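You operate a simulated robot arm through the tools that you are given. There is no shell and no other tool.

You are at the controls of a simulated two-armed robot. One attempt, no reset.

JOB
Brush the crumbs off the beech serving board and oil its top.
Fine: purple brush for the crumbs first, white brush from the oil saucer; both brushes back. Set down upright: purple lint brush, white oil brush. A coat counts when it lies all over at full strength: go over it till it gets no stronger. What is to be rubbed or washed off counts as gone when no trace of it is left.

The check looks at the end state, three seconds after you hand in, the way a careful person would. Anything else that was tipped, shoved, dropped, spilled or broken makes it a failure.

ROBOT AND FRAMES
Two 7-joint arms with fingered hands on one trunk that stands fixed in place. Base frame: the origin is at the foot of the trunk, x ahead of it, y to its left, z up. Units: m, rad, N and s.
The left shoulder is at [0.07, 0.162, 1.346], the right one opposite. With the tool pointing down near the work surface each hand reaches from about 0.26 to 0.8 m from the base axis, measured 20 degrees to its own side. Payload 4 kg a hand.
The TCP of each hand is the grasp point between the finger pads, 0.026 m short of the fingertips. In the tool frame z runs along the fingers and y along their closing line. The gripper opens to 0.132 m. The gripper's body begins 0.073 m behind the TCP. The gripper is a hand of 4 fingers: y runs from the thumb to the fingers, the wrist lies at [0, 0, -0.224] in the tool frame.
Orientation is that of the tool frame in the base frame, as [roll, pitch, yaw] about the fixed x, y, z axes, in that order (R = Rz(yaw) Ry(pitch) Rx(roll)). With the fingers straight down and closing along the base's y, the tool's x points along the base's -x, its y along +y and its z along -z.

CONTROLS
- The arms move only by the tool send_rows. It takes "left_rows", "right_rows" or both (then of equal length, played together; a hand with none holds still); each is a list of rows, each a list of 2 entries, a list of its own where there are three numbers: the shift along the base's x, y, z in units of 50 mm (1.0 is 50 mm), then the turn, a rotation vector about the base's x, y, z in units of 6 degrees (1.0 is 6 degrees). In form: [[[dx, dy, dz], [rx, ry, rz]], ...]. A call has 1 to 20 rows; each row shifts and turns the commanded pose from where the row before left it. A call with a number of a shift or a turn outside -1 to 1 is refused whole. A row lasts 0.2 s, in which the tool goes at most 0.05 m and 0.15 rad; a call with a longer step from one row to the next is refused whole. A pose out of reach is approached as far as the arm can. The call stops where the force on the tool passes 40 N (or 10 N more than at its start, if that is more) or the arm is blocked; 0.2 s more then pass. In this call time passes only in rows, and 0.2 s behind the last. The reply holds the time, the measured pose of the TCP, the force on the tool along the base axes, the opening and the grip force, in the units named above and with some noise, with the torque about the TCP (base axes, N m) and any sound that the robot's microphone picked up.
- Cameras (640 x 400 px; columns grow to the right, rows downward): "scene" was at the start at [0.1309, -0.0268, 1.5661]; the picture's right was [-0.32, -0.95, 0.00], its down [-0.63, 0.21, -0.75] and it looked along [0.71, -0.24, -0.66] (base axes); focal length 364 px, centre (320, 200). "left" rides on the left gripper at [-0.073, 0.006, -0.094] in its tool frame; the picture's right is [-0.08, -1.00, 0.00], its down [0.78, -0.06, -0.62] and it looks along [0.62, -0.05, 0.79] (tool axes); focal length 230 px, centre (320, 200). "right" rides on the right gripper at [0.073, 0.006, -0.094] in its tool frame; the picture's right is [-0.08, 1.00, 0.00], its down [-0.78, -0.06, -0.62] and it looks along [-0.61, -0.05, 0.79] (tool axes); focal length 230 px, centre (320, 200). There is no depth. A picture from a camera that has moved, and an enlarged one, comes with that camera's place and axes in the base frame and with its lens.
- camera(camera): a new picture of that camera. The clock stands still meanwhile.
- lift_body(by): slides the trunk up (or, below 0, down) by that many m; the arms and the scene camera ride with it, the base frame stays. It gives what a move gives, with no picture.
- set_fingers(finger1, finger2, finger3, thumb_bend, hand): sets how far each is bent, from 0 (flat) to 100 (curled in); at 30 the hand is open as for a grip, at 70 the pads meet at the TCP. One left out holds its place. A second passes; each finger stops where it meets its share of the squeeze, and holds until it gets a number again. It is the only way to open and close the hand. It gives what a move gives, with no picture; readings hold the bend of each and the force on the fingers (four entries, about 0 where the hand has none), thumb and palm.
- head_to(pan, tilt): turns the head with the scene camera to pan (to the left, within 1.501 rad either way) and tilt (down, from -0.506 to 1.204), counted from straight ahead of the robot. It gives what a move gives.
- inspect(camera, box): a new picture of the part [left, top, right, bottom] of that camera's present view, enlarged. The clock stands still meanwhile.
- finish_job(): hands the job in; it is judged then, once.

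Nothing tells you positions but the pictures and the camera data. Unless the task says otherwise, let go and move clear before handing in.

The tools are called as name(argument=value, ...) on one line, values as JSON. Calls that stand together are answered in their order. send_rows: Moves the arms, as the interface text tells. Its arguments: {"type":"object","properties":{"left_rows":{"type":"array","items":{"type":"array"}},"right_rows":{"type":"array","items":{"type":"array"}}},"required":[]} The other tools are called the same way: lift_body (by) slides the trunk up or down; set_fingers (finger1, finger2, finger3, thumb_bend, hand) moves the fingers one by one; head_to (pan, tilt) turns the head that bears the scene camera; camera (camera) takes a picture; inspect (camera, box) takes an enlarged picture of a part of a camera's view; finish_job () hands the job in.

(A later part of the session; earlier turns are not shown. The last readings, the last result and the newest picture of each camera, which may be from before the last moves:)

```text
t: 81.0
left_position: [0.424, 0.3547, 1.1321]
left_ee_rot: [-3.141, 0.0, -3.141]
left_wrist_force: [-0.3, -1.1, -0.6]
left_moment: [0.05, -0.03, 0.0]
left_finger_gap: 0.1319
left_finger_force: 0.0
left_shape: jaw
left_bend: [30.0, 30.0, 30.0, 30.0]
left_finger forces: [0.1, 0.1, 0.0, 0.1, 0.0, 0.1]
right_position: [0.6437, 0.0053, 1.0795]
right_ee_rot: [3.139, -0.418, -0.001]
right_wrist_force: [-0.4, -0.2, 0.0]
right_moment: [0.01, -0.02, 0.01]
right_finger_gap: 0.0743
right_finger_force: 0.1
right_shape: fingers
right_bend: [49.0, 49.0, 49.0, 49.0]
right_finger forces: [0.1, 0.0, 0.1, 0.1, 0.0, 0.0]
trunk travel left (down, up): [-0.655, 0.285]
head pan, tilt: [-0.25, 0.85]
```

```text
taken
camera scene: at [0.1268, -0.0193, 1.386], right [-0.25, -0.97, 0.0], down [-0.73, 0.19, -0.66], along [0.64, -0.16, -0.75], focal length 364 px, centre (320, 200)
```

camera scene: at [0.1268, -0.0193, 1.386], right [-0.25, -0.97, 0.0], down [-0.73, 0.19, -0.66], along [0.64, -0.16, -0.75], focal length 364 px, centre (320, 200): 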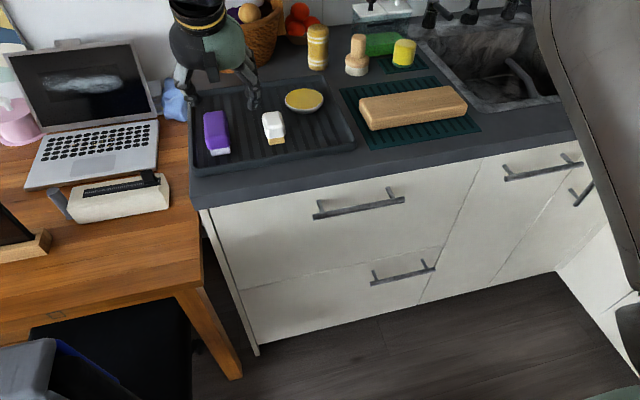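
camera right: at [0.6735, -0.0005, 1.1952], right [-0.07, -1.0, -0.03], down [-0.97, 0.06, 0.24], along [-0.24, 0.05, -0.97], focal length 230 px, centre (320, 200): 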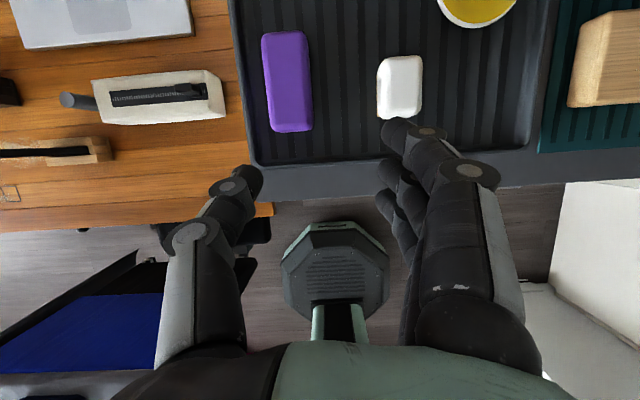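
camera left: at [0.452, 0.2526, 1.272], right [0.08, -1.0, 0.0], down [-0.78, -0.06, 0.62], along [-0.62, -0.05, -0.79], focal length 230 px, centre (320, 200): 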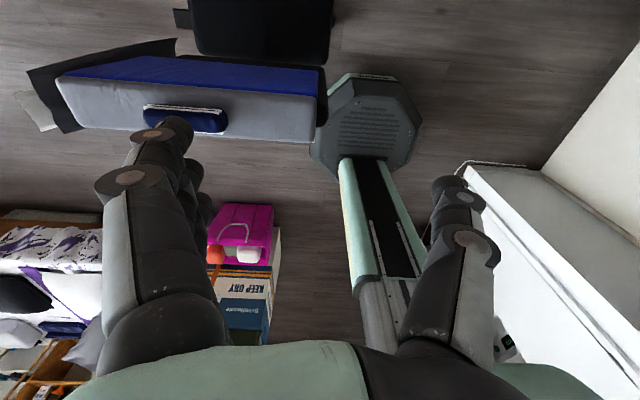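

The trunk is lower, with the shoulder at about 1.18, and the view is still good. The centre of the hand camera picture is the grasp point, which makes aligning easy. I'll go above the purple brush.

send_rows(right_rows=[[[0.593, 0.213, -0.33], [0, 0, 0]], [[0.593, 0.213, -0.33], [0, 0, 0]], [[0.593, 0.213, -0.33], [0, 0, 0]], [[0, 0, 0], [0, 0, 0]]])

camera(camera="right")

inspect(camera="scene", box=[170, 70, 298, 150])

```text
t: 82.0
left_position: [0.4244, 0.3537, 1.1328]
left_ee_rot: [-3.141, 0.0, 3.14]
left_wrist_force: [0.1, 0.1, 0.5]
left_moment: [0.01, 0.0, 0.01]
left_finger_gap: 0.1323
left_finger_force: 0.0
left_shape: jaw
left_bend: [30.0, 30.0, 30.0, 30.0]
left_finger forces: [0.0, 0.1, 0.0, 0.0, 0.0, 0.0]
right_position: [0.7317, 0.0369, 1.0301]
right_ee_rot: [3.137, -0.417, 0.0]
right_wrist_force: [-0.2, -0.3, -0.8]
right_moment: [0.02, 0.03, 0.02]
right_finger_gap: 0.0744
right_finger_force: 0.1
right_shape: fingers
right_bend: [49.0, 49.0, 49.0, 49.0]
right_finger forces: [0.0, 0.0, 0.0, 0.0, 0.0, 0.0]
trunk travel left (down, up): [-0.655, 0.285]
head pan, tilt: [-0.25, 0.85]
```

```text
taken
camera right: at [0.7611, 0.0314, 1.1447], right [-0.07, -1.0, -0.03], down [-0.97, 0.06, 0.25], along [-0.24, 0.05, -0.97], focal length 230 px, centre (320, 200)
```

right: 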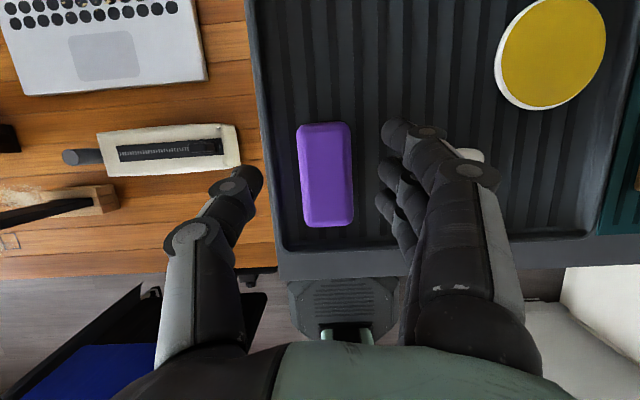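

```text
5.00 times, centred on (234, 110) of scene
camera zoom: at [0.1267, -0.02, 1.386], right [-0.25, -0.97, 0.0], down [-0.73, 0.19, -0.66], along [0.64, -0.16, -0.75], focal length 1822 px, centre (750, 650)
```

zoom: 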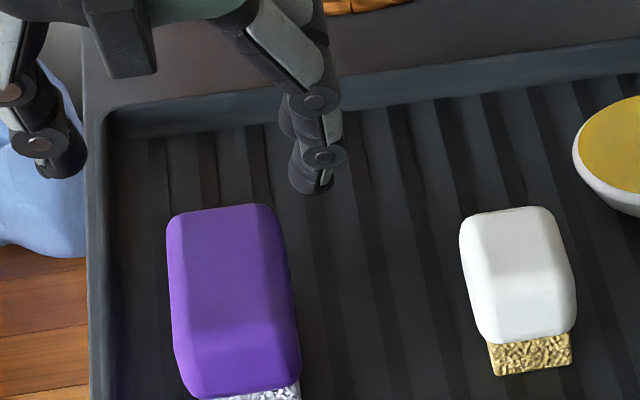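

The hand is well aligned over the purple brush, whose centre I read as (0.731, 0.036). I'll descend in small steps.

send_rows(right_rows=[[[0, -0.02, -0.4], [0, 0, 0]], [[0, 0, -0.4], [0, 0, 0]], [[0, 0, -0.4], [0, 0, 0]], [[0, 0, -0.2], [0, 0, 0]], [[0, 0, 0], [0, 0, 0]]])

camera(camera="right")

inspect(camera="scene", box=[170, 90, 266, 150])

```text
t: 83.2
left_position: [0.4232, 0.3548, 1.1325]
left_ee_rot: [3.141, 0.001, 3.141]
left_wrist_force: [0.1, 0.0, 0.2]
left_moment: [-0.01, -0.01, -0.01]
left_finger_gap: 0.1318
left_finger_force: 0.0
left_shape: jaw
left_bend: [30.0, 30.0, 30.0, 30.0]
left_finger forces: [0.1, 0.0, 0.1, 0.0, 0.0, 0.0]
right_position: [0.7314, 0.036, 0.9594]
right_ee_rot: [3.138, -0.417, -0.003]
right_wrist_force: [-0.4, -1.1, -0.4]
right_moment: [0.0, 0.02, -0.02]
right_finger_gap: 0.0743
right_finger_force: 0.0
right_shape: fingers
right_bend: [49.0, 49.0, 49.0, 49.0]
right_finger forces: [0.0, 0.0, 0.1, 0.0, 0.0, 0.0]
trunk travel left (down, up): [-0.655, 0.285]
head pan, tilt: [-0.25, 0.85]
```

```text
taken
camera right: at [0.7614, 0.0302, 1.075], right [-0.07, -1.0, -0.03], down [-0.97, 0.06, 0.25], along [-0.24, 0.05, -0.97], focal length 230 px, centre (320, 200)
```

right: 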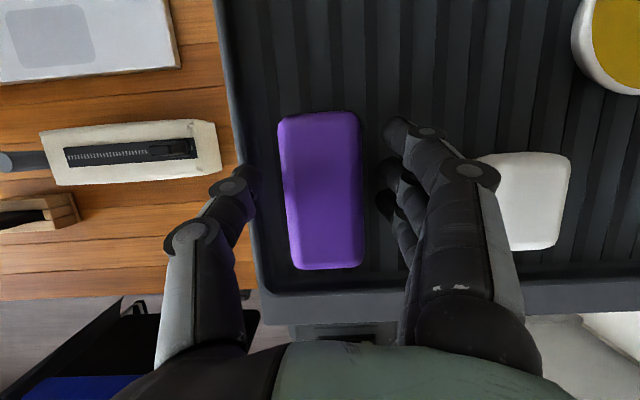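

```text
6.67 times, centred on (218, 120) of scene
camera zoom: at [0.1268, -0.0192, 1.386], right [-0.25, -0.97, 0.0], down [-0.73, 0.19, -0.66], along [0.64, -0.16, -0.75], focal length 2430 px, centre (1000, 733)
```

zoom: 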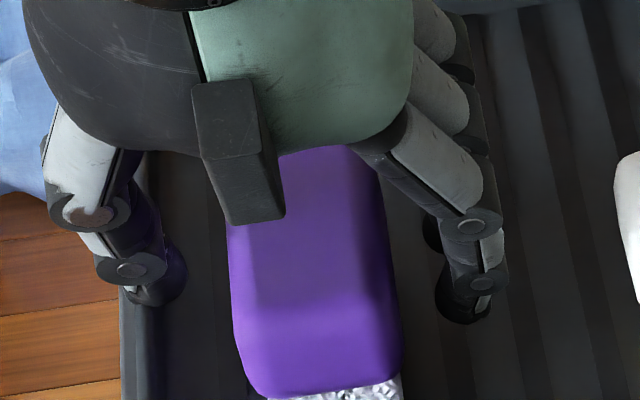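

The brush sits evenly between the fingers and thumb. The thumb is close to the tray rim, so I'll close a little more before going down the last centimetre.

set_fingers(hand="right", finger1=52, finger2=52, finger3=52, thumb_bend=53)

send_rows(right_rows=[[[0, 0, -0.12], [0, 0, 0]], [[0, 0, -0.12], [0, 0, 0]], [[0, 0, 0], [0, 0, 0]]])

camera(camera="right")

inspect(camera="scene", box=[170, 90, 266, 150])

```text
t: 84.2
left_position: [0.4237, 0.3539, 1.1315]
left_ee_rot: [-3.141, 0.002, -3.139]
left_wrist_force: [0.3, -0.5, -0.2]
left_moment: [0.01, -0.01, 0.04]
left_finger_gap: 0.1317
left_finger_force: 0.1
left_shape: jaw
left_bend: [30.0, 30.0, 30.0, 30.0]
left_finger forces: [0.0, 0.0, 0.0, 0.0, 0.0, 0.1]
right_position: [0.7321, 0.037, 0.9599]
right_ee_rot: [3.137, -0.415, -0.003]
right_wrist_force: [0.2, 0.4, -0.2]
right_moment: [-0.02, -0.02, 0.0]
right_finger_gap: 0.0634
right_finger_force: 0.1
right_shape: fingers
right_bend: [52.0, 52.0, 52.0, 53.0]
right_finger forces: [0.0, 0.0, 0.0, 0.0, 0.0, 0.0]
trunk travel left (down, up): [-0.655, 0.285]
head pan, tilt: [-0.25, 0.85]
```

```text
t: 85.0
left_position: [0.4236, 0.3538, 1.133]
left_ee_rot: [-3.141, 0.0, -3.141]
left_wrist_force: [0.0, 0.9, 0.6]
left_moment: [0.0, 0.02, -0.03]
left_finger_gap: 0.132
left_finger_force: 0.0
left_shape: jaw
left_bend: [30.0, 30.0, 30.0, 30.0]
left_finger forces: [0.1, 0.0, 0.1, 0.0, 0.1, 0.0]
right_position: [0.733, 0.0369, 0.9486]
right_ee_rot: [3.138, -0.419, -0.002]
right_wrist_force: [0.6, -0.6, 7.5]
right_moment: [-0.31, 0.0, 0.07]
right_finger_gap: 0.0631
right_finger_force: 3.6
right_shape: fingers
right_bend: [52.0, 52.0, 52.0, 53.0]
right_finger forces: [0.0, 0.0, 6.6, 0.0, 0.0, 0.1]
trunk travel left (down, up): [-0.655, 0.285]
head pan, tilt: [-0.25, 0.85]
```

```text
taken
camera right: at [0.7615, 0.03, 1.0645], right [-0.07, -1.0, -0.03], down [-0.97, 0.06, 0.24], along [-0.24, 0.05, -0.97], focal length 230 px, centre (320, 200)
```

right: 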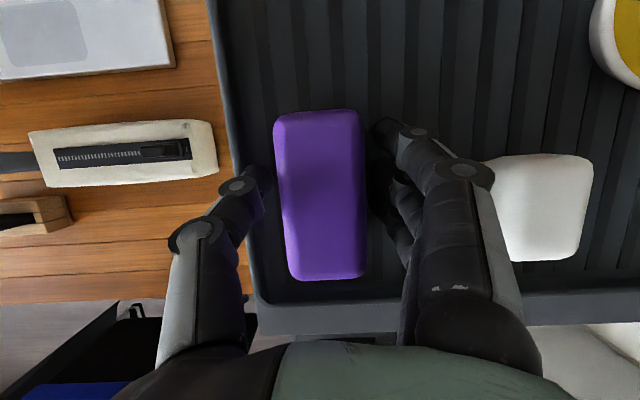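

```text
6.67 times, centred on (218, 120) of scene
camera zoom: at [0.1263, -0.0192, 1.3862], right [-0.25, -0.97, 0.0], down [-0.73, 0.19, -0.66], along [0.64, -0.16, -0.75], focal length 2430 px, centre (1000, 733)
```

zoom: 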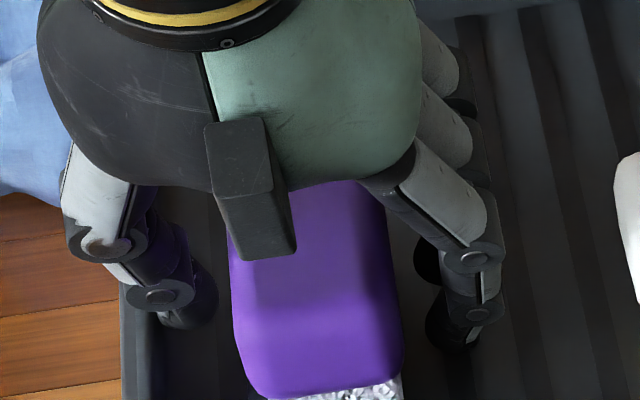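

Finger 3, the lowest because of the tilt, touches the tray floor with 6.6 N at z 0.9486. I'll rise about 8 mm so the fingers stay clear of surfaces while the brush stands flat, then close gently.

send_rows(right_rows=[[[0, 0, 0.1], [0, 0, 0]], [[0, -0.02, 0.06], [0, 0, 0]], [[0, 0, 0], [0, 0, 0]]])

set_fingers(hand="right", finger1=56, finger2=56, finger3=56, thumb_bend=56)

```text
t: 85.8
left_position: [0.4237, 0.3541, 1.1328]
left_ee_rot: [3.141, 0.001, 3.141]
left_wrist_force: [0.3, 0.1, -0.2]
left_moment: [-0.04, 0.0, 0.01]
left_finger_gap: 0.1321
left_finger_force: 0.1
left_shape: jaw
left_bend: [30.0, 30.0, 30.0, 30.0]
left_finger forces: [0.0, 0.1, 0.0, 0.1, 0.0, 0.0]
right_position: [0.732, 0.0349, 0.9545]
right_ee_rot: [3.137, -0.417, -0.001]
right_wrist_force: [0.5, -0.5, -0.5]
right_moment: [0.04, -0.03, 0.0]
right_finger_gap: 0.0632
right_finger_force: 0.0
right_shape: fingers
right_bend: [52.0, 52.0, 52.0, 53.0]
right_finger forces: [0.0, 0.1, 0.0, 0.0, 0.0, 0.1]
trunk travel left (down, up): [-0.655, 0.285]
head pan, tilt: [-0.25, 0.85]
```

```text
t: 86.8
left_position: [0.4252, 0.3542, 1.1315]
left_ee_rot: [3.141, 0.0, 3.141]
left_wrist_force: [0.9, 0.9, -0.5]
left_moment: [0.0, -0.01, 0.01]
left_finger_gap: 0.1319
left_finger_force: 0.0
left_shape: jaw
left_bend: [30.0, 30.0, 30.0, 30.0]
left_finger forces: [0.1, 0.1, 0.1, 0.0, 0.0, 0.1]
right_position: [0.7324, 0.0359, 0.9552]
right_ee_rot: [3.138, -0.419, 0.0]
right_wrist_force: [-0.6, -0.1, -1.1]
right_moment: [0.02, 0.01, 0.02]
right_finger_gap: 0.0521
right_finger_force: 0.2
right_shape: fingers
right_bend: [56.0, 56.0, 56.0, 56.0]
right_finger forces: [0.1, 0.1, 0.1, 0.0, 0.0, 0.0]
trunk travel left (down, up): [-0.655, 0.285]
head pan, tilt: [-0.25, 0.85]
```

There is no contact yet at a 52 mm gap. I'll close further.

set_fingers(hand="right", finger1=59, finger2=59, finger3=59, thumb_bend=59)

camera(camera="right")

```text
t: 87.8
left_position: [0.4243, 0.3533, 1.1324]
left_ee_rot: [-3.14, 0.0, -3.141]
left_wrist_force: [-0.1, -1.3, 0.1]
left_moment: [-0.02, -0.01, 0.01]
left_finger_gap: 0.1322
left_finger_force: 0.0
left_shape: jaw
left_bend: [30.0, 30.0, 30.0, 30.0]
left_finger forces: [0.0, 0.1, 0.0, 0.0, 0.0, 0.0]
right_position: [0.732, 0.034, 0.9555]
right_ee_rot: [3.14, -0.418, -0.001]
right_wrist_force: [0.0, -1.3, 0.4]
right_moment: [0.01, -0.01, 0.01]
right_finger_gap: 0.0488
right_finger_force: 3.2
right_shape: fingers
right_bend: [57.0, 57.0, 57.0, 57.0]
right_finger forces: [1.2, 1.1, 1.4, 0.0, 3.3, 0.1]
trunk travel left (down, up): [-0.655, 0.285]
head pan, tilt: [-0.25, 0.85]
```

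```text
taken
camera right: at [0.7622, 0.0294, 1.0711], right [-0.07, -1.0, -0.03], down [-0.97, 0.06, 0.25], along [-0.24, 0.05, -0.97], focal length 230 px, centre (320, 200)
```

right: 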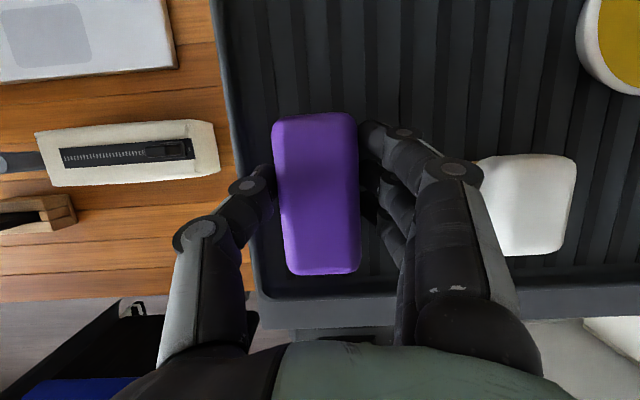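

Contact is even: three fingers at about 1.2 N each against 3.3 N at the thumb. I'll firm the grip.

set_fingers(hand="right", finger1=66, finger2=66, finger3=66, thumb_bend=66)

```text
t: 88.8
left_position: [0.4242, 0.3539, 1.1331]
left_ee_rot: [3.141, -0.001, -3.141]
left_wrist_force: [-0.6, 0.3, 0.0]
left_moment: [-0.01, -0.03, 0.0]
left_finger_gap: 0.132
left_finger_force: 0.0
left_shape: jaw
left_bend: [30.0, 30.0, 30.0, 30.0]
left_finger forces: [0.1, 0.0, 0.0, 0.0, 0.0, 0.1]
right_position: [0.7332, 0.0354, 0.9566]
right_ee_rot: [3.138, -0.418, -0.001]
right_wrist_force: [0.4, -0.5, 0.4]
right_moment: [-0.02, -0.05, -0.03]
right_finger_gap: 0.047
right_finger_force: 14.1
right_shape: fingers
right_bend: [60.0, 60.0, 60.0, 60.0]
right_finger forces: [4.6, 4.6, 4.8, 0.0, 14.0, 0.0]
trunk travel left (down, up): [-0.655, 0.285]
head pan, tilt: [-0.25, 0.85]
```

The grip is 14 N. I'll lift and check that the brush comes along straight.

send_rows(right_rows=[[[0, 0, 0.2], [0, 0, 0]], [[0, 0, 0.4], [0, 0, 0]], [[0, 0, 0.6], [0, 0, 0]], [[0, 0, 0.4], [0, 0, 0]], [[0, 0, 0], [0, 0, 0]]])

camera(camera="right")

inspect(camera="scene", box=[160, 40, 288, 120])

```text
t: 90.0
left_position: [0.4238, 0.3537, 1.1308]
left_ee_rot: [-3.14, 0.001, -3.139]
left_wrist_force: [0.3, 0.2, 0.9]
left_moment: [0.0, 0.0, -0.04]
left_finger_gap: 0.1323
left_finger_force: 0.1
left_shape: jaw
left_bend: [30.0, 30.0, 30.0, 30.0]
left_finger forces: [0.1, 0.0, 0.1, 0.1, 0.1, 0.0]
right_position: [0.7312, 0.0342, 1.0367]
right_ee_rot: [3.138, -0.417, -0.001]
right_wrist_force: [-0.4, 0.5, -0.9]
right_moment: [0.0, 0.01, 0.02]
right_finger_gap: 0.047
right_finger_force: 13.9
right_shape: fingers
right_bend: [60.0, 60.0, 60.0, 60.0]
right_finger forces: [4.6, 4.6, 4.6, 0.0, 14.0, 0.0]
trunk travel left (down, up): [-0.655, 0.285]
head pan, tilt: [-0.25, 0.85]
```

```text
taken
camera right: at [0.761, 0.0285, 1.1514], right [-0.07, -1.0, -0.03], down [-0.97, 0.06, 0.25], along [-0.24, 0.04, -0.97], focal length 230 px, centre (320, 200)
```

right: 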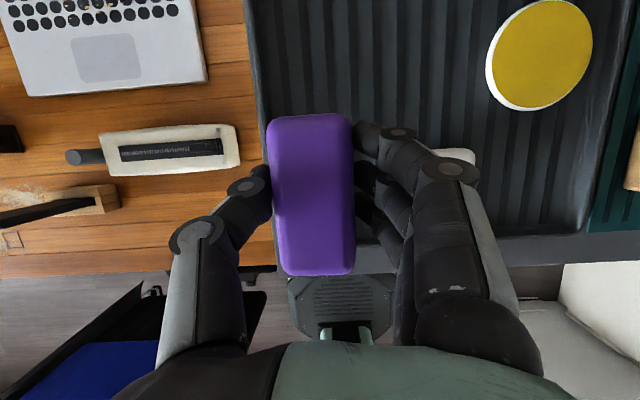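

```text
5.00 times, centred on (224, 80) of scene
camera zoom: at [0.1275, -0.0193, 1.3859], right [-0.25, -0.97, 0.0], down [-0.73, 0.19, -0.66], along [0.64, -0.16, -0.75], focal length 1822 px, centre (800, 800)
```

zoom: 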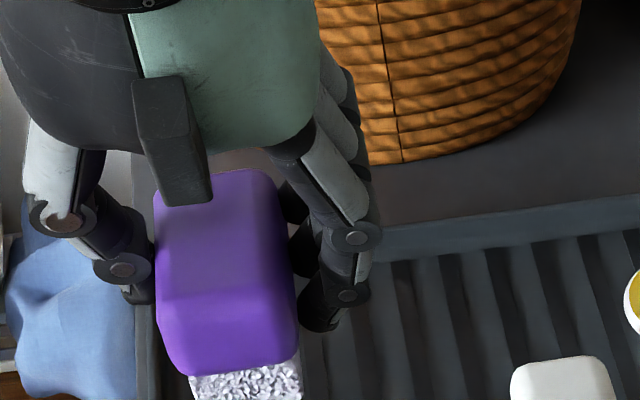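

The brush lifted cleanly and stayed upright. I'll carry it over to above the left end of the board.

send_rows(right_rows=[[[0, -0.5, 0.2], [0, 0, 0]], [[0, -0.9, 0], [0, 0, 0]], [[0, -0.9, 0], [0, 0, 0]], [[0, -0.9, 0], [0, 0, 0]], [[0, -0.9, 0], [0, 0, 0]], [[0, -0.9, 0], [0, 0, 0]], [[0, -0.9, 0], [0, 0, 0]], [[0.03, -0.5, 0], [0, 0, 0]], [[0, 0, 0], [0, 0, 0]]])

camera(camera="right")

inspect(camera="scene", box=[330, 50, 490, 150])

```text
t: 92.0
left_position: [0.4242, 0.355, 1.1329]
left_ee_rot: [-3.141, 0.001, -3.141]
left_wrist_force: [0.6, 0.2, -0.2]
left_moment: [-0.02, 0.0, 0.03]
left_finger_gap: 0.132
left_finger_force: 0.0
left_shape: jaw
left_bend: [30.0, 30.0, 30.0, 30.0]
left_finger forces: [0.0, 0.0, 0.0, 0.1, 0.0, 0.0]
right_position: [0.7356, -0.2814, 1.0466]
right_ee_rot: [3.139, -0.416, 0.001]
right_wrist_force: [-0.5, -0.7, -1.0]
right_moment: [0.01, 0.01, 0.03]
right_finger_gap: 0.0468
right_finger_force: 14.0
right_shape: fingers
right_bend: [60.0, 60.0, 60.0, 60.0]
right_finger forces: [4.5, 4.5, 4.6, 0.0, 13.8, 0.0]
trunk travel left (down, up): [-0.655, 0.285]
head pan, tilt: [-0.25, 0.85]
```

```text
taken
camera right: at [0.764, -0.2885, 1.1624], right [-0.07, -1.0, -0.03], down [-0.97, 0.06, 0.25], along [-0.24, 0.04, -0.97], focal length 230 px, centre (320, 200)
```

right: 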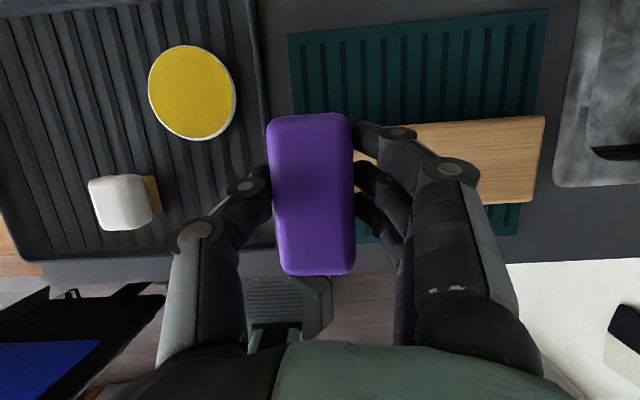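

```text
4.00 times, centred on (410, 100) of scene
camera zoom: at [0.1272, -0.0187, 1.386], right [-0.25, -0.97, 0.0], down [-0.73, 0.19, -0.66], along [0.64, -0.16, -0.75], focal length 1458 px, centre (-40, 600)
```

zoom: 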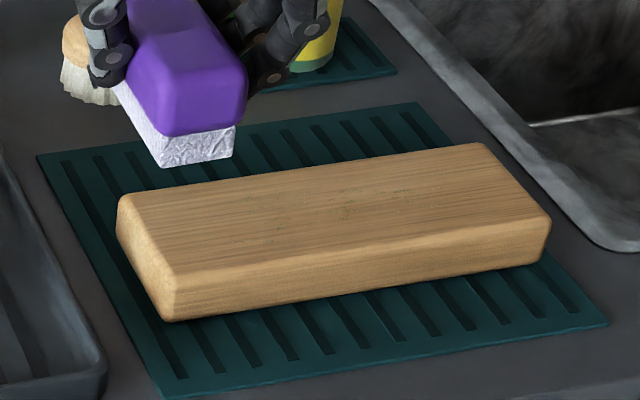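

The brush is over the board's left end. I'll lower it gently until the bristles touch the board.

send_rows(right_rows=[[[0, -0.1, -0.4], [0, 0, 0]], [[0, 0, -0.4], [0, 0, 0]], [[0, 0, -0.2], [0, 0, 0]], [[0, 0, -0.06], [0, 0, 0]], [[0, 0, -0.06], [0, 0, 0]], [[0, 0, 0], [0, 0, 0]]])

inspect(camera="scene", box=[330, 50, 490, 150])

```text
t: 93.4
left_position: [0.4244, 0.3538, 1.1327]
left_ee_rot: [3.141, 0.0, -3.141]
left_wrist_force: [-0.6, 0.5, 0.7]
left_moment: [0.0, -0.02, 0.02]
left_finger_gap: 0.1317
left_finger_force: 0.1
left_shape: jaw
left_bend: [30.0, 30.0, 30.0, 30.0]
left_finger forces: [0.1, 0.1, 0.0, 0.0, 0.0, 0.0]
right_position: [0.7348, -0.289, 0.9905]
right_ee_rot: [3.137, -0.416, 0.0]
right_wrist_force: [-0.2, 0.1, -1.0]
right_moment: [0.0, 0.02, 0.0]
right_finger_gap: 0.0468
right_finger_force: 13.9
right_shape: fingers
right_bend: [60.0, 60.0, 60.0, 60.0]
right_finger forces: [4.7, 4.6, 4.7, 0.0, 13.9, 0.0]
trunk travel left (down, up): [-0.655, 0.285]
head pan, tilt: [-0.25, 0.85]
```

```text
4.00 times, centred on (410, 100) of scene
camera zoom: at [0.1271, -0.0193, 1.386], right [-0.25, -0.97, 0.0], down [-0.73, 0.19, -0.66], along [0.64, -0.16, -0.75], focal length 1458 px, centre (-40, 600)
```

zoom: 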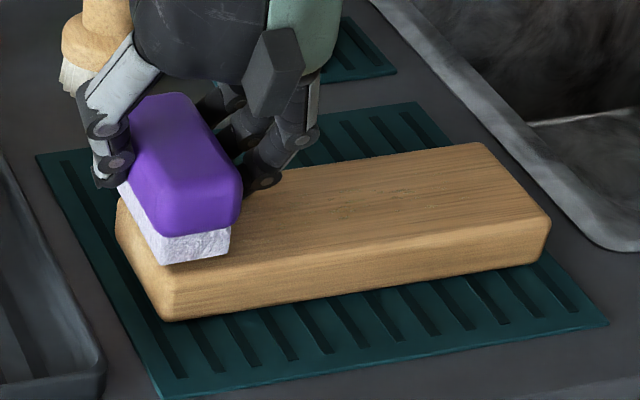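

The bristles are just above the surface. I'll go down a few more millimetres.

send_rows(right_rows=[[[0, 0, -0.05], [0, 0, 0]], [[0, 0, -0.05], [0, 0, 0]], [[0, 0, 0], [0, 0, 0]]])

```text
t: 94.2
left_position: [0.4244, 0.3543, 1.1326]
left_ee_rot: [-3.141, -0.002, -3.141]
left_wrist_force: [-0.6, 0.0, -0.8]
left_moment: [0.0, -0.01, 0.02]
left_finger_gap: 0.1315
left_finger_force: 0.1
left_shape: jaw
left_bend: [30.0, 30.0, 30.0, 30.0]
left_finger forces: [0.1, 0.1, 0.0, 0.1, 0.0, 0.0]
right_position: [0.7337, -0.2894, 0.9858]
right_ee_rot: [3.139, -0.417, -0.001]
right_wrist_force: [0.0, -0.9, 0.3]
right_moment: [-0.01, 0.04, -0.03]
right_finger_gap: 0.0467
right_finger_force: 13.6
right_shape: fingers
right_bend: [60.0, 60.0, 60.0, 60.0]
right_finger forces: [4.5, 4.6, 4.6, 0.0, 13.9, 0.0]
trunk travel left (down, up): [-0.655, 0.285]
head pan, tilt: [-0.25, 0.85]
```

send_rows(right_rows=[[[0, 0, -0.05], [0, 0, 0]], [[0, 0, 0], [0, 0, 0]]])

inspect(camera="scene", box=[340, 75, 420, 125])

```text
t: 94.8
left_position: [0.4237, 0.3531, 1.1325]
left_ee_rot: [3.141, 0.0, 3.141]
left_wrist_force: [0.1, -0.2, -0.7]
left_moment: [0.04, 0.01, -0.02]
left_finger_gap: 0.1318
left_finger_force: 0.2
left_shape: jaw
left_bend: [30.0, 30.0, 30.0, 30.0]
left_finger forces: [0.0, 0.0, 0.1, 0.1, 0.1, 0.1]
right_position: [0.734, -0.2898, 0.9831]
right_ee_rot: [3.136, -0.418, -0.001]
right_wrist_force: [0.1, -0.2, 2.0]
right_moment: [0.07, -0.01, 0.01]
right_finger_gap: 0.0468
right_finger_force: 14.2
right_shape: fingers
right_bend: [60.0, 60.0, 60.0, 60.0]
right_finger forces: [4.8, 4.8, 4.9, 0.0, 14.1, 0.0]
trunk travel left (down, up): [-0.655, 0.285]
head pan, tilt: [-0.25, 0.85]
```

```text
8.00 times, centred on (380, 100) of scene
camera zoom: at [0.1268, -0.0192, 1.386], right [-0.25, -0.97, 0.0], down [-0.73, 0.19, -0.66], along [0.64, -0.16, -0.75], focal length 2916 px, centre (-160, 1000)
```

zoom: 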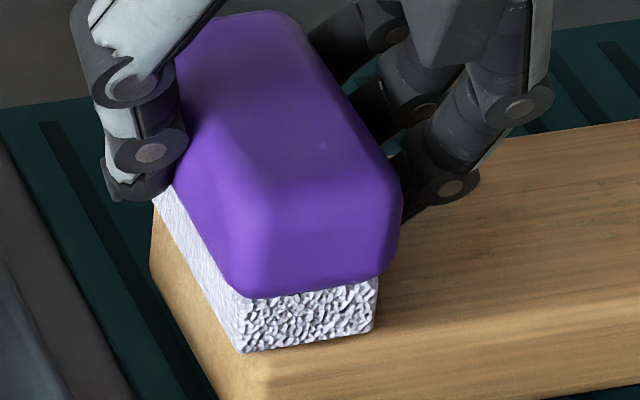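

Light contact with 2 N. I'll press one millimetre more and sweep slowly along the board to its right end.

send_rows(right_rows=[[[0, 0, -0.02], [0, 0, 0]], [[0, -0.4, 0], [0, 0, 0]], [[0, -0.4, 0], [0, 0, 0]], [[0, -0.4, 0], [0, 0, 0]], [[0, -0.4, 0], [0, 0, 0]], [[0, -0.4, 0], [0, 0, 0]], [[0, 0, 0], [0, 0, 0]]])

inspect(camera="scene", box=[330, 50, 490, 150])

```text
t: 96.4
left_position: [0.424, 0.3544, 1.132]
left_ee_rot: [-3.14, -0.001, -3.14]
left_wrist_force: [0.7, 0.7, -0.1]
left_moment: [0.03, 0.03, 0.03]
left_finger_gap: 0.1321
left_finger_force: 0.1
left_shape: jaw
left_bend: [30.0, 30.0, 30.0, 30.0]
left_finger forces: [0.0, 0.0, 0.0, 0.0, 0.0, 0.0]
right_position: [0.733, -0.3884, 0.9817]
right_ee_rot: [3.135, -0.419, -0.002]
right_wrist_force: [0.8, 1.9, 5.2]
right_moment: [0.25, -0.06, 0.04]
right_finger_gap: 0.0469
right_finger_force: 13.7
right_shape: fingers
right_bend: [61.0, 60.0, 60.0, 60.0]
right_finger forces: [4.1, 4.3, 4.5, 0.0, 15.5, 0.0]
trunk travel left (down, up): [-0.655, 0.285]
head pan, tilt: [-0.25, 0.85]
```

```text
4.00 times, centred on (410, 100) of scene
camera zoom: at [0.1263, -0.018, 1.3861], right [-0.25, -0.97, 0.0], down [-0.73, 0.19, -0.66], along [0.64, -0.16, -0.75], focal length 1458 px, centre (-40, 600)
```

zoom: 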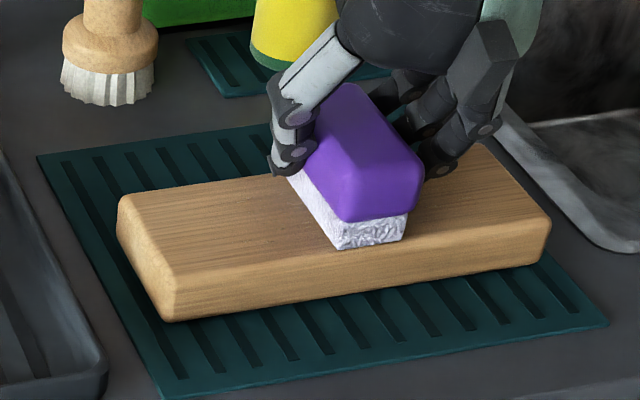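

Contact is about 5 N and the board hasn't moved. I'll continue to the right end.

send_rows(right_rows=[[[0, -0.4, 0], [0, 0, 0]], [[0, -0.4, 0], [0, 0, 0]], [[0, -0.4, 0], [0, 0, 0]], [[0, -0.4, 0], [0, 0, 0]], [[0, -0.35, 0], [0, 0, 0]], [[0, 0, 0], [0, 0, 0]]])

inspect(camera="scene", box=[340, 60, 468, 140])

```text
t: 97.8
left_position: [0.4233, 0.3563, 1.1327]
left_ee_rot: [-3.14, 0.0, -3.141]
left_wrist_force: [0.0, 0.3, -0.3]
left_moment: [-0.02, 0.0, -0.01]
left_finger_gap: 0.1319
left_finger_force: 0.1
left_shape: jaw
left_bend: [30.0, 30.0, 30.0, 30.0]
left_finger forces: [0.0, 0.0, 0.1, 0.0, 0.0, 0.1]
right_position: [0.7348, -0.4873, 0.9828]
right_ee_rot: [3.137, -0.419, 0.0]
right_wrist_force: [-0.2, 5.6, 7.0]
right_moment: [0.4, -0.03, -0.02]
right_finger_gap: 0.0475
right_finger_force: 14.3
right_shape: fingers
right_bend: [61.0, 61.0, 61.0, 60.0]
right_finger forces: [4.0, 3.7, 3.6, 0.1, 16.7, 0.1]
trunk travel left (down, up): [-0.655, 0.285]
head pan, tilt: [-0.25, 0.85]
```

```text
5.00 times, centred on (404, 100) of scene
camera zoom: at [0.1259, -0.0175, 1.3861], right [-0.25, -0.97, 0.0], down [-0.73, 0.18, -0.66], along [0.64, -0.16, -0.75], focal length 1822 px, centre (-100, 700)
```

zoom: 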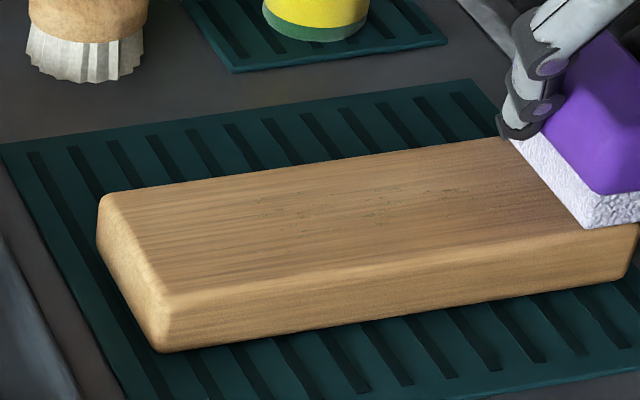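

Faint crumb specks remain in the middle, so several strokes are needed. I'll go back and forth.

send_rows(right_rows=[[[0, 0.45, 0], [0, 0, 0]], [[0, 0.45, 0], [0, 0, 0]], [[0, 0.45, 0], [0, 0, 0]], [[0, 0.45, 0], [0, 0, 0]], [[0, 0.45, 0], [0, 0, 0]], [[0, 0.45, 0], [0, 0, 0]], [[0, 0.45, 0], [0, 0, 0]], [[0, 0.45, 0], [0, 0, 0]], [[0, 0.35, 0], [0, 0, 0]], [[0, 0, 0], [0, 0, 0]]])

inspect(camera="scene", box=[340, 60, 468, 140])

```text
t: 100.0
left_position: [0.422, 0.3537, 1.1314]
left_ee_rot: [-3.141, 0.002, -3.141]
left_wrist_force: [0.5, 0.3, 0.5]
left_moment: [-0.02, 0.0, 0.03]
left_finger_gap: 0.1319
left_finger_force: 0.1
left_shape: jaw
left_bend: [30.0, 30.0, 30.0, 30.0]
left_finger forces: [0.0, 0.0, 0.0, 0.1, 0.0, 0.1]
right_position: [0.7341, -0.289, 0.9813]
right_ee_rot: [3.138, -0.418, -0.003]
right_wrist_force: [-0.2, -7.5, 11.0]
right_moment: [-0.12, -0.1, -0.03]
right_finger_gap: 0.0468
right_finger_force: 15.6
right_shape: fingers
right_bend: [60.0, 60.0, 60.0, 62.0]
right_finger forces: [6.6, 6.6, 6.6, 0.1, 12.5, 0.1]
trunk travel left (down, up): [-0.655, 0.285]
head pan, tilt: [-0.25, 0.85]
```

```text
5.00 times, centred on (404, 100) of scene
camera zoom: at [0.1253, -0.0203, 1.3861], right [-0.25, -0.97, 0.0], down [-0.73, 0.19, -0.66], along [0.64, -0.16, -0.75], focal length 1822 px, centre (-100, 700)
```

zoom: 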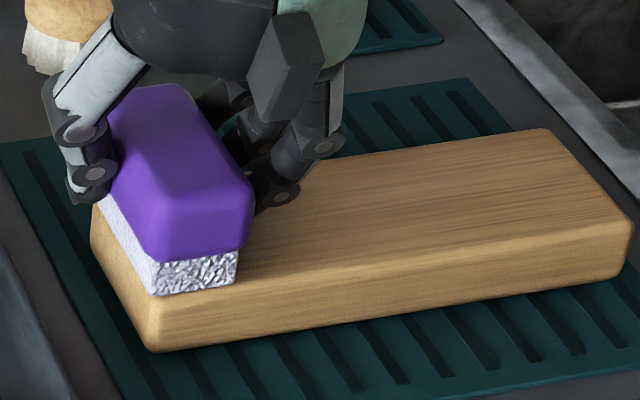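

The middle looks clean now. I'll do another pair of strokes, shifted slightly forward and back, to cover both edges.

send_rows(right_rows=[[[0.13, 0.1, 0.015], [0, 0, 0]], [[0, -0.45, 0], [0, 0, 0]], [[0, -0.45, 0], [0, 0, 0]], [[0, -0.45, 0], [0, 0, 0]], [[0, -0.45, 0], [0, 0, 0]], [[0, -0.45, 0], [0, 0, 0]], [[0, -0.45, 0], [0, 0, 0]], [[0, -0.45, 0], [0, 0, 0]], [[0, -0.45, 0], [0, 0, 0]], [[0, -0.4, 0], [0, 0, 0]], [[0, 0, 0], [0, 0, 0]]])

inspect(camera="scene", box=[340, 60, 468, 140])

```text
t: 102.4
left_position: [0.4234, 0.3534, 1.1325]
left_ee_rot: [3.141, -0.002, -3.141]
left_wrist_force: [0.8, 0.1, 0.1]
left_moment: [-0.01, 0.0, 0.02]
left_finger_gap: 0.1318
left_finger_force: 0.1
left_shape: jaw
left_bend: [30.0, 30.0, 30.0, 30.0]
left_finger forces: [0.0, 0.0, 0.1, 0.1, 0.0, 0.0]
right_position: [0.7387, -0.4843, 0.9825]
right_ee_rot: [3.137, -0.419, -0.001]
right_wrist_force: [-0.2, 0.1, 0.3]
right_moment: [0.04, 0.0, -0.01]
right_finger_gap: 0.0469
right_finger_force: 14.5
right_shape: fingers
right_bend: [60.0, 60.0, 60.0, 61.0]
right_finger forces: [4.5, 4.7, 5.1, 0.0, 14.2, 0.0]
trunk travel left (down, up): [-0.655, 0.285]
head pan, tilt: [-0.25, 0.85]
```

```text
5.00 times, centred on (404, 100) of scene
camera zoom: at [0.1268, -0.0193, 1.386], right [-0.25, -0.97, 0.0], down [-0.73, 0.19, -0.66], along [0.64, -0.16, -0.75], focal length 1822 px, centre (-100, 700)
```

zoom: 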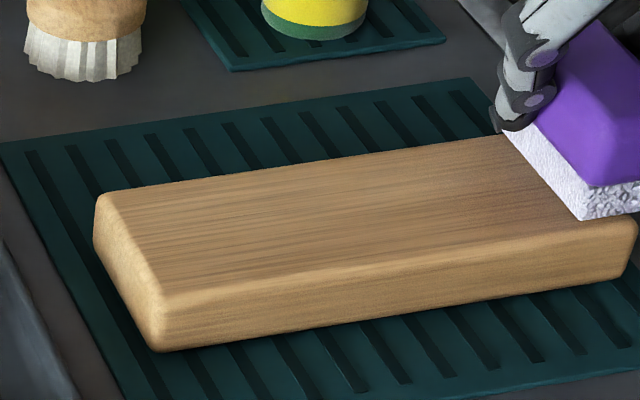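

The visible top looks clean. Contact became light at the end, so I'll press slightly and stroke back along the near edge.

send_rows(right_rows=[[[-0.24, 0, -0.035], [0, 0, 0]], [[0, 0.45, 0], [0, 0, 0]], [[0, 0.45, 0], [0, 0, 0]], [[0, 0.45, 0], [0, 0, 0]], [[0, 0.45, 0], [0, 0, 0]], [[0, 0.45, 0], [0, 0, 0]], [[0, 0.45, 0], [0, 0, 0]], [[0, 0.45, 0], [0, 0, 0]], [[0, 0.45, 0], [0, 0, 0]], [[0, 0.4, 0], [0, 0, 0]], [[0, 0, 0], [0, 0, 0]]])

send_rows(right_rows=[[[0.1, -0.45, 0], [0, 0, 0]], [[0, -0.45, 0], [0, 0, 0]], [[0, -0.45, 0], [0, 0, 0]], [[0, -0.45, 0], [0, 0, 0]], [[0, -0.45, 0], [0, 0, 0]], [[0, -0.45, 0], [0, 0, 0]], [[0, -0.45, 0], [0, 0, 0]], [[0, -0.45, 0], [0, 0, 0]], [[0, -0.4, 0], [0, 0, 0]], [[0, 0, 0.3], [0, 0, 0]], [[0, 0, 0.8], [0, 0, 0]], [[0, 0, 0.5], [0, 0, 0]], [[0, 0, 0], [0, 0, 0]]])

inspect(camera="scene", box=[350, 70, 478, 150])

camera(camera="right")

```text
t: 104.8
left_position: [0.4221, 0.3535, 1.1336]
left_ee_rot: [3.139, 0.002, 3.14]
left_wrist_force: [0.2, 0.5, 0.1]
left_moment: [-0.01, 0.01, 0.0]
left_finger_gap: 0.1317
left_finger_force: 0.0
left_shape: jaw
left_bend: [30.0, 30.0, 30.0, 30.0]
left_finger forces: [0.1, 0.1, 0.0, 0.0, 0.1, 0.0]
right_position: [0.7269, -0.2851, 0.9814]
right_ee_rot: [3.14, -0.421, -0.003]
right_wrist_force: [1.5, -10.1, 13.6]
right_moment: [-0.22, -0.18, -0.1]
right_finger_gap: 0.0469
right_finger_force: 15.9
right_shape: fingers
right_bend: [60.0, 60.0, 60.0, 62.0]
right_finger forces: [7.2, 7.4, 6.7, 0.1, 11.7, 0.0]
trunk travel left (down, up): [-0.655, 0.285]
head pan, tilt: [-0.25, 0.85]
```

```text
t: 107.6
left_position: [0.424, 0.353, 1.1323]
left_ee_rot: [3.141, 0.0, 3.14]
left_wrist_force: [-0.3, -0.7, -0.2]
left_moment: [0.02, -0.01, 0.02]
left_finger_gap: 0.132
left_finger_force: 0.0
left_shape: jaw
left_bend: [30.0, 30.0, 30.0, 30.0]
left_finger forces: [0.0, 0.1, 0.0, 0.0, 0.0, 0.1]
right_position: [0.733, -0.4837, 1.0608]
right_ee_rot: [3.137, -0.417, -0.001]
right_wrist_force: [-0.5, 0.1, -0.1]
right_moment: [-0.01, 0.01, -0.01]
right_finger_gap: 0.0469
right_finger_force: 15.0
right_shape: fingers
right_bend: [61.0, 61.0, 61.0, 61.0]
right_finger forces: [4.9, 4.8, 4.7, 0.0, 14.3, 0.1]
trunk travel left (down, up): [-0.655, 0.285]
head pan, tilt: [-0.25, 0.85]
```

```text
5.00 times, centred on (414, 110) of scene
camera zoom: at [0.1275, -0.02, 1.3859], right [-0.25, -0.97, 0.0], down [-0.73, 0.19, -0.66], along [0.64, -0.16, -0.75], focal length 1822 px, centre (-150, 650)
```

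zoom: 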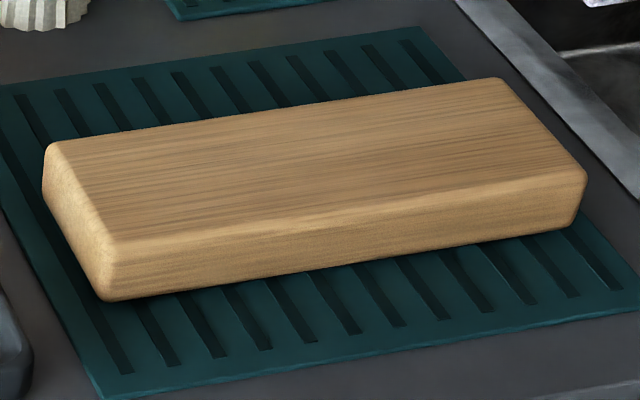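

```text
taken
camera right: at [0.7623, -0.4908, 1.1763], right [-0.07, -1.0, -0.03], down [-0.97, 0.06, 0.25], along [-0.24, 0.05, -0.97], focal length 230 px, centre (320, 200)
```

right: 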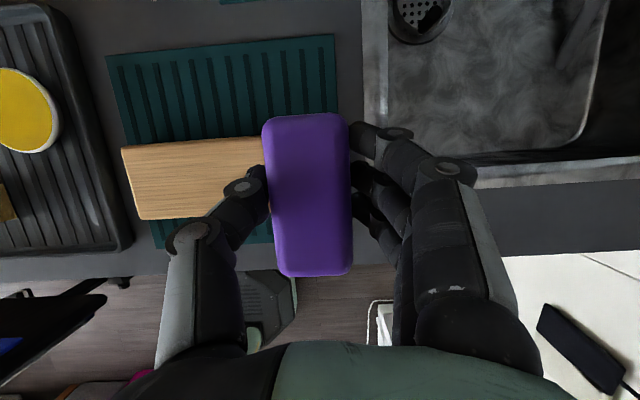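

The board looks clean. I'll zoom closer to be sure no specks are left.

inspect(camera="scene", box=[356, 82, 420, 122])

inspect(camera="scene", box=[410, 80, 474, 120])

inspect(camera="right", box=[110, 125, 280, 231])

```text
10.00 times, centred on (388, 102) of scene
camera zoom: at [0.1275, -0.02, 1.3859], right [-0.25, -0.97, 0.0], down [-0.73, 0.19, -0.66], along [0.64, -0.16, -0.75], focal length 3645 px, centre (-360, 1180)
```

zoom: 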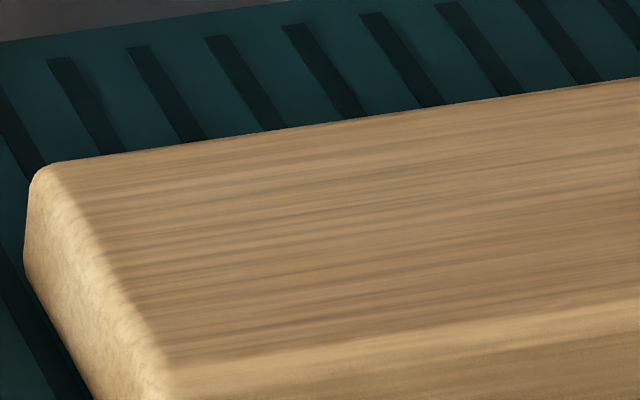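

```text
10.00 times, centred on (442, 100) of scene
camera zoom: at [0.1275, -0.02, 1.3859], right [-0.25, -0.97, 0.0], down [-0.73, 0.19, -0.66], along [0.64, -0.16, -0.75], focal length 3645 px, centre (-900, 1200)
```

zoom: 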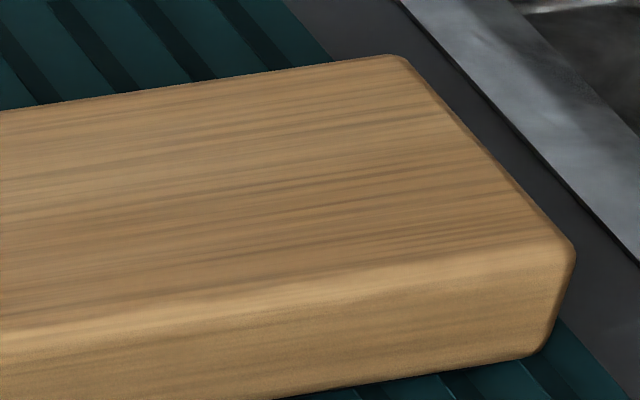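

```text
3.76 times, centred on (195, 178) of right
camera zoom: at [0.7623, -0.4908, 1.1763], right [-0.07, -1.0, -0.03], down [-0.97, 0.06, 0.25], along [-0.24, 0.05, -0.97], focal length 866 px, centre (791, 283)
```

zoom: 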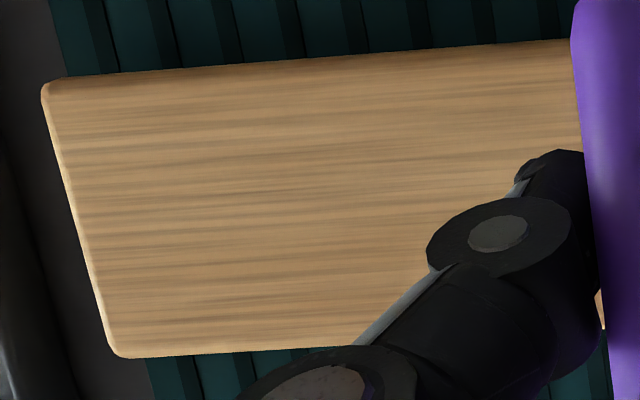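

The board is free of crumbs. I'll carry the purple brush back to above its place in the tray.

send_rows(right_rows=[[[0, 0.5, 0], [0, 0, 0]], [[0, 0.9, 0], [0, 0, 0]], [[0, 0.9, 0], [0, 0, 0]], [[0, 0.9, 0], [0, 0, 0]], [[0, 0.9, 0], [0, 0, 0]], [[0, 0.9, 0], [0, 0, 0]], [[0, 0.9, 0], [0, 0, 0]], [[0, 0.9, 0], [0, 0, 0]], [[0, 0.9, 0], [0, 0, 0]], [[0, 0.9, 0], [0, 0, 0]], [[0, 0.9, 0], [0, 0, 0]], [[0, 0.9, 0], [0, 0, 0]], [[0, 0.48, 0], [0, 0, 0]], [[0, 0, 0], [0, 0, 0]]])

inspect(camera="scene", box=[160, 40, 288, 120])

camera(camera="right")

```text
t: 110.6
left_position: [0.4246, 0.3522, 1.1318]
left_ee_rot: [3.14, 0.0, 3.139]
left_wrist_force: [0.1, -0.9, -0.7]
left_moment: [-0.02, -0.01, 0.0]
left_finger_gap: 0.132
left_finger_force: 0.1
left_shape: jaw
left_bend: [30.0, 30.0, 30.0, 30.0]
left_finger forces: [0.0, 0.1, 0.0, 0.0, 0.0, 0.1]
right_position: [0.7348, 0.0579, 1.059]
right_ee_rot: [3.14, -0.416, -0.001]
right_wrist_force: [0.1, -0.1, -0.4]
right_moment: [0.04, 0.0, 0.0]
right_finger_gap: 0.047
right_finger_force: 14.1
right_shape: fingers
right_bend: [61.0, 61.0, 61.0, 61.0]
right_finger forces: [4.8, 4.8, 4.7, 0.1, 14.2, 0.0]
trunk travel left (down, up): [-0.655, 0.285]
head pan, tilt: [-0.25, 0.85]
```

```text
5.00 times, centred on (224, 80) of scene
camera zoom: at [0.1275, -0.0208, 1.3859], right [-0.25, -0.97, 0.0], down [-0.73, 0.19, -0.66], along [0.64, -0.16, -0.75], focal length 1822 px, centre (800, 800)
```

zoom: 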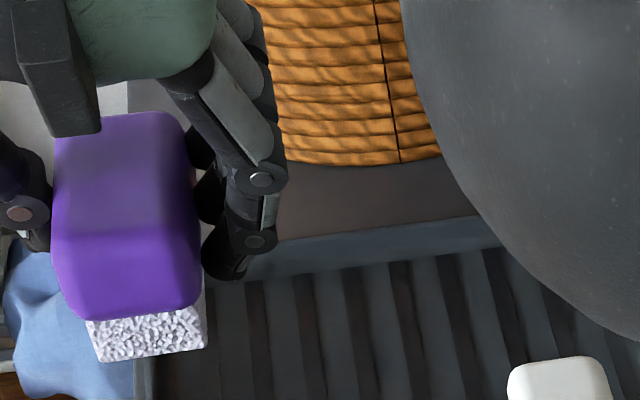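

```text
taken
camera right: at [0.7639, 0.0524, 1.1752], right [-0.07, -1.0, -0.03], down [-0.97, 0.06, 0.24], along [-0.24, 0.05, -0.97], focal length 230 px, centre (320, 200)
```

right: 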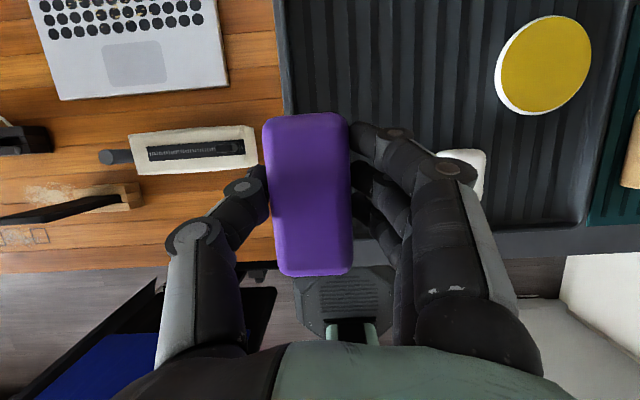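

I overshot y by about 2 cm. I'll correct and lower toward the tray.

send_rows(right_rows=[[[-0.03, -0.46, 0], [0, 0, 0]], [[0, 0, -0.4], [0, 0, 0]], [[0, 0, -0.4], [0, 0, 0]], [[0, 0, -0.4], [0, 0, 0]], [[0, 0, -0.4], [0, 0, 0]], [[0, 0, -0.2], [0, 0, 0]], [[0, 0, 0], [0, 0, 0]]])

inspect(camera="scene", box=[170, 80, 298, 160])

camera(camera="right")

```text
t: 112.2
left_position: [0.4242, 0.3536, 1.1313]
left_ee_rot: [-3.141, 0.0, 3.142]
left_wrist_force: [-0.8, 0.0, -0.4]
left_moment: [0.0, -0.01, 0.0]
left_finger_gap: 0.1317
left_finger_force: 0.2
left_shape: jaw
left_bend: [30.0, 30.0, 30.0, 30.0]
left_finger forces: [0.1, 0.1, 0.0, 0.0, 0.0, 0.0]
right_position: [0.7316, 0.0365, 0.9697]
right_ee_rot: [3.139, -0.416, -0.001]
right_wrist_force: [0.1, 0.3, -1.1]
right_moment: [0.0, 0.01, -0.02]
right_finger_gap: 0.047
right_finger_force: 14.0
right_shape: fingers
right_bend: [61.0, 61.0, 61.0, 61.0]
right_finger forces: [4.7, 4.8, 4.8, 0.1, 14.2, 0.0]
trunk travel left (down, up): [-0.655, 0.285]
head pan, tilt: [-0.25, 0.85]
```

```text
5.00 times, centred on (234, 120) of scene
camera zoom: at [0.127, -0.0193, 1.386], right [-0.25, -0.97, 0.0], down [-0.73, 0.19, -0.66], along [0.64, -0.16, -0.75], focal length 1822 px, centre (750, 600)
```

zoom: 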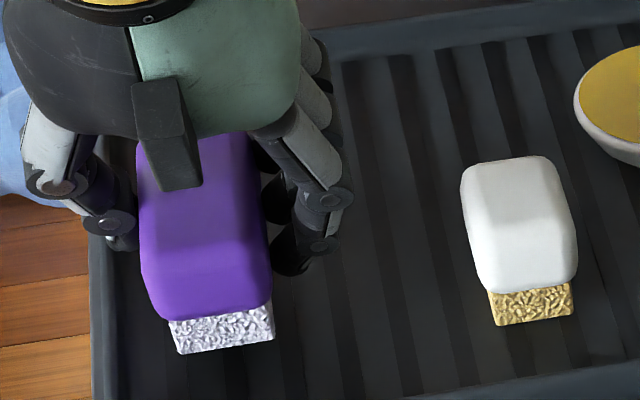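

```text
taken
camera right: at [0.7619, 0.0313, 1.0857], right [-0.07, -1.0, -0.03], down [-0.97, 0.06, 0.24], along [-0.24, 0.05, -0.97], focal length 230 px, centre (320, 200)
```

right: 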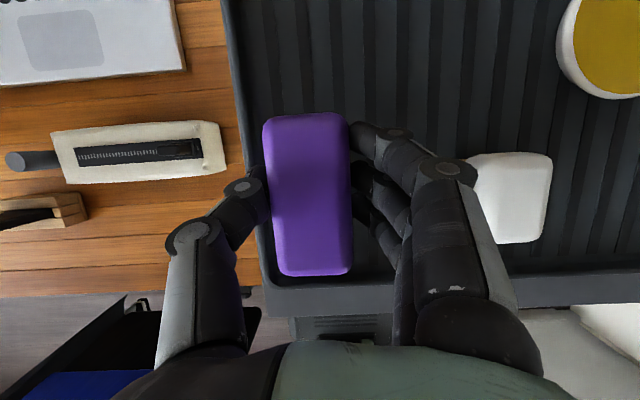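

Position matches the original place. I'll lower the last centimetre until the bristles rest on the tray.

send_rows(right_rows=[[[0, -0.02, -0.1], [0, 0, 0]], [[0, 0, -0.08], [0, 0, 0]], [[0, 0, -0.05], [0, 0, 0]], [[0, 0, 0], [0, 0, 0]]])

```text
t: 113.2
left_position: [0.4242, 0.3537, 1.1333]
left_ee_rot: [3.141, 0.001, -3.141]
left_wrist_force: [0.2, 0.2, -0.3]
left_moment: [-0.02, 0.02, -0.02]
left_finger_gap: 0.1319
left_finger_force: 0.0
left_shape: jaw
left_bend: [30.0, 30.0, 30.0, 30.0]
left_finger forces: [0.0, 0.1, 0.0, 0.1, 0.1, 0.0]
right_position: [0.7325, 0.0367, 0.9587]
right_ee_rot: [3.137, -0.417, -0.003]
right_wrist_force: [0.7, 0.8, -0.2]
right_moment: [-0.02, -0.03, 0.0]
right_finger_gap: 0.0468
right_finger_force: 14.1
right_shape: fingers
right_bend: [61.0, 61.0, 61.0, 61.0]
right_finger forces: [4.7, 4.7, 4.7, 0.1, 14.3, 0.0]
trunk travel left (down, up): [-0.655, 0.285]
head pan, tilt: [-0.25, 0.85]
```

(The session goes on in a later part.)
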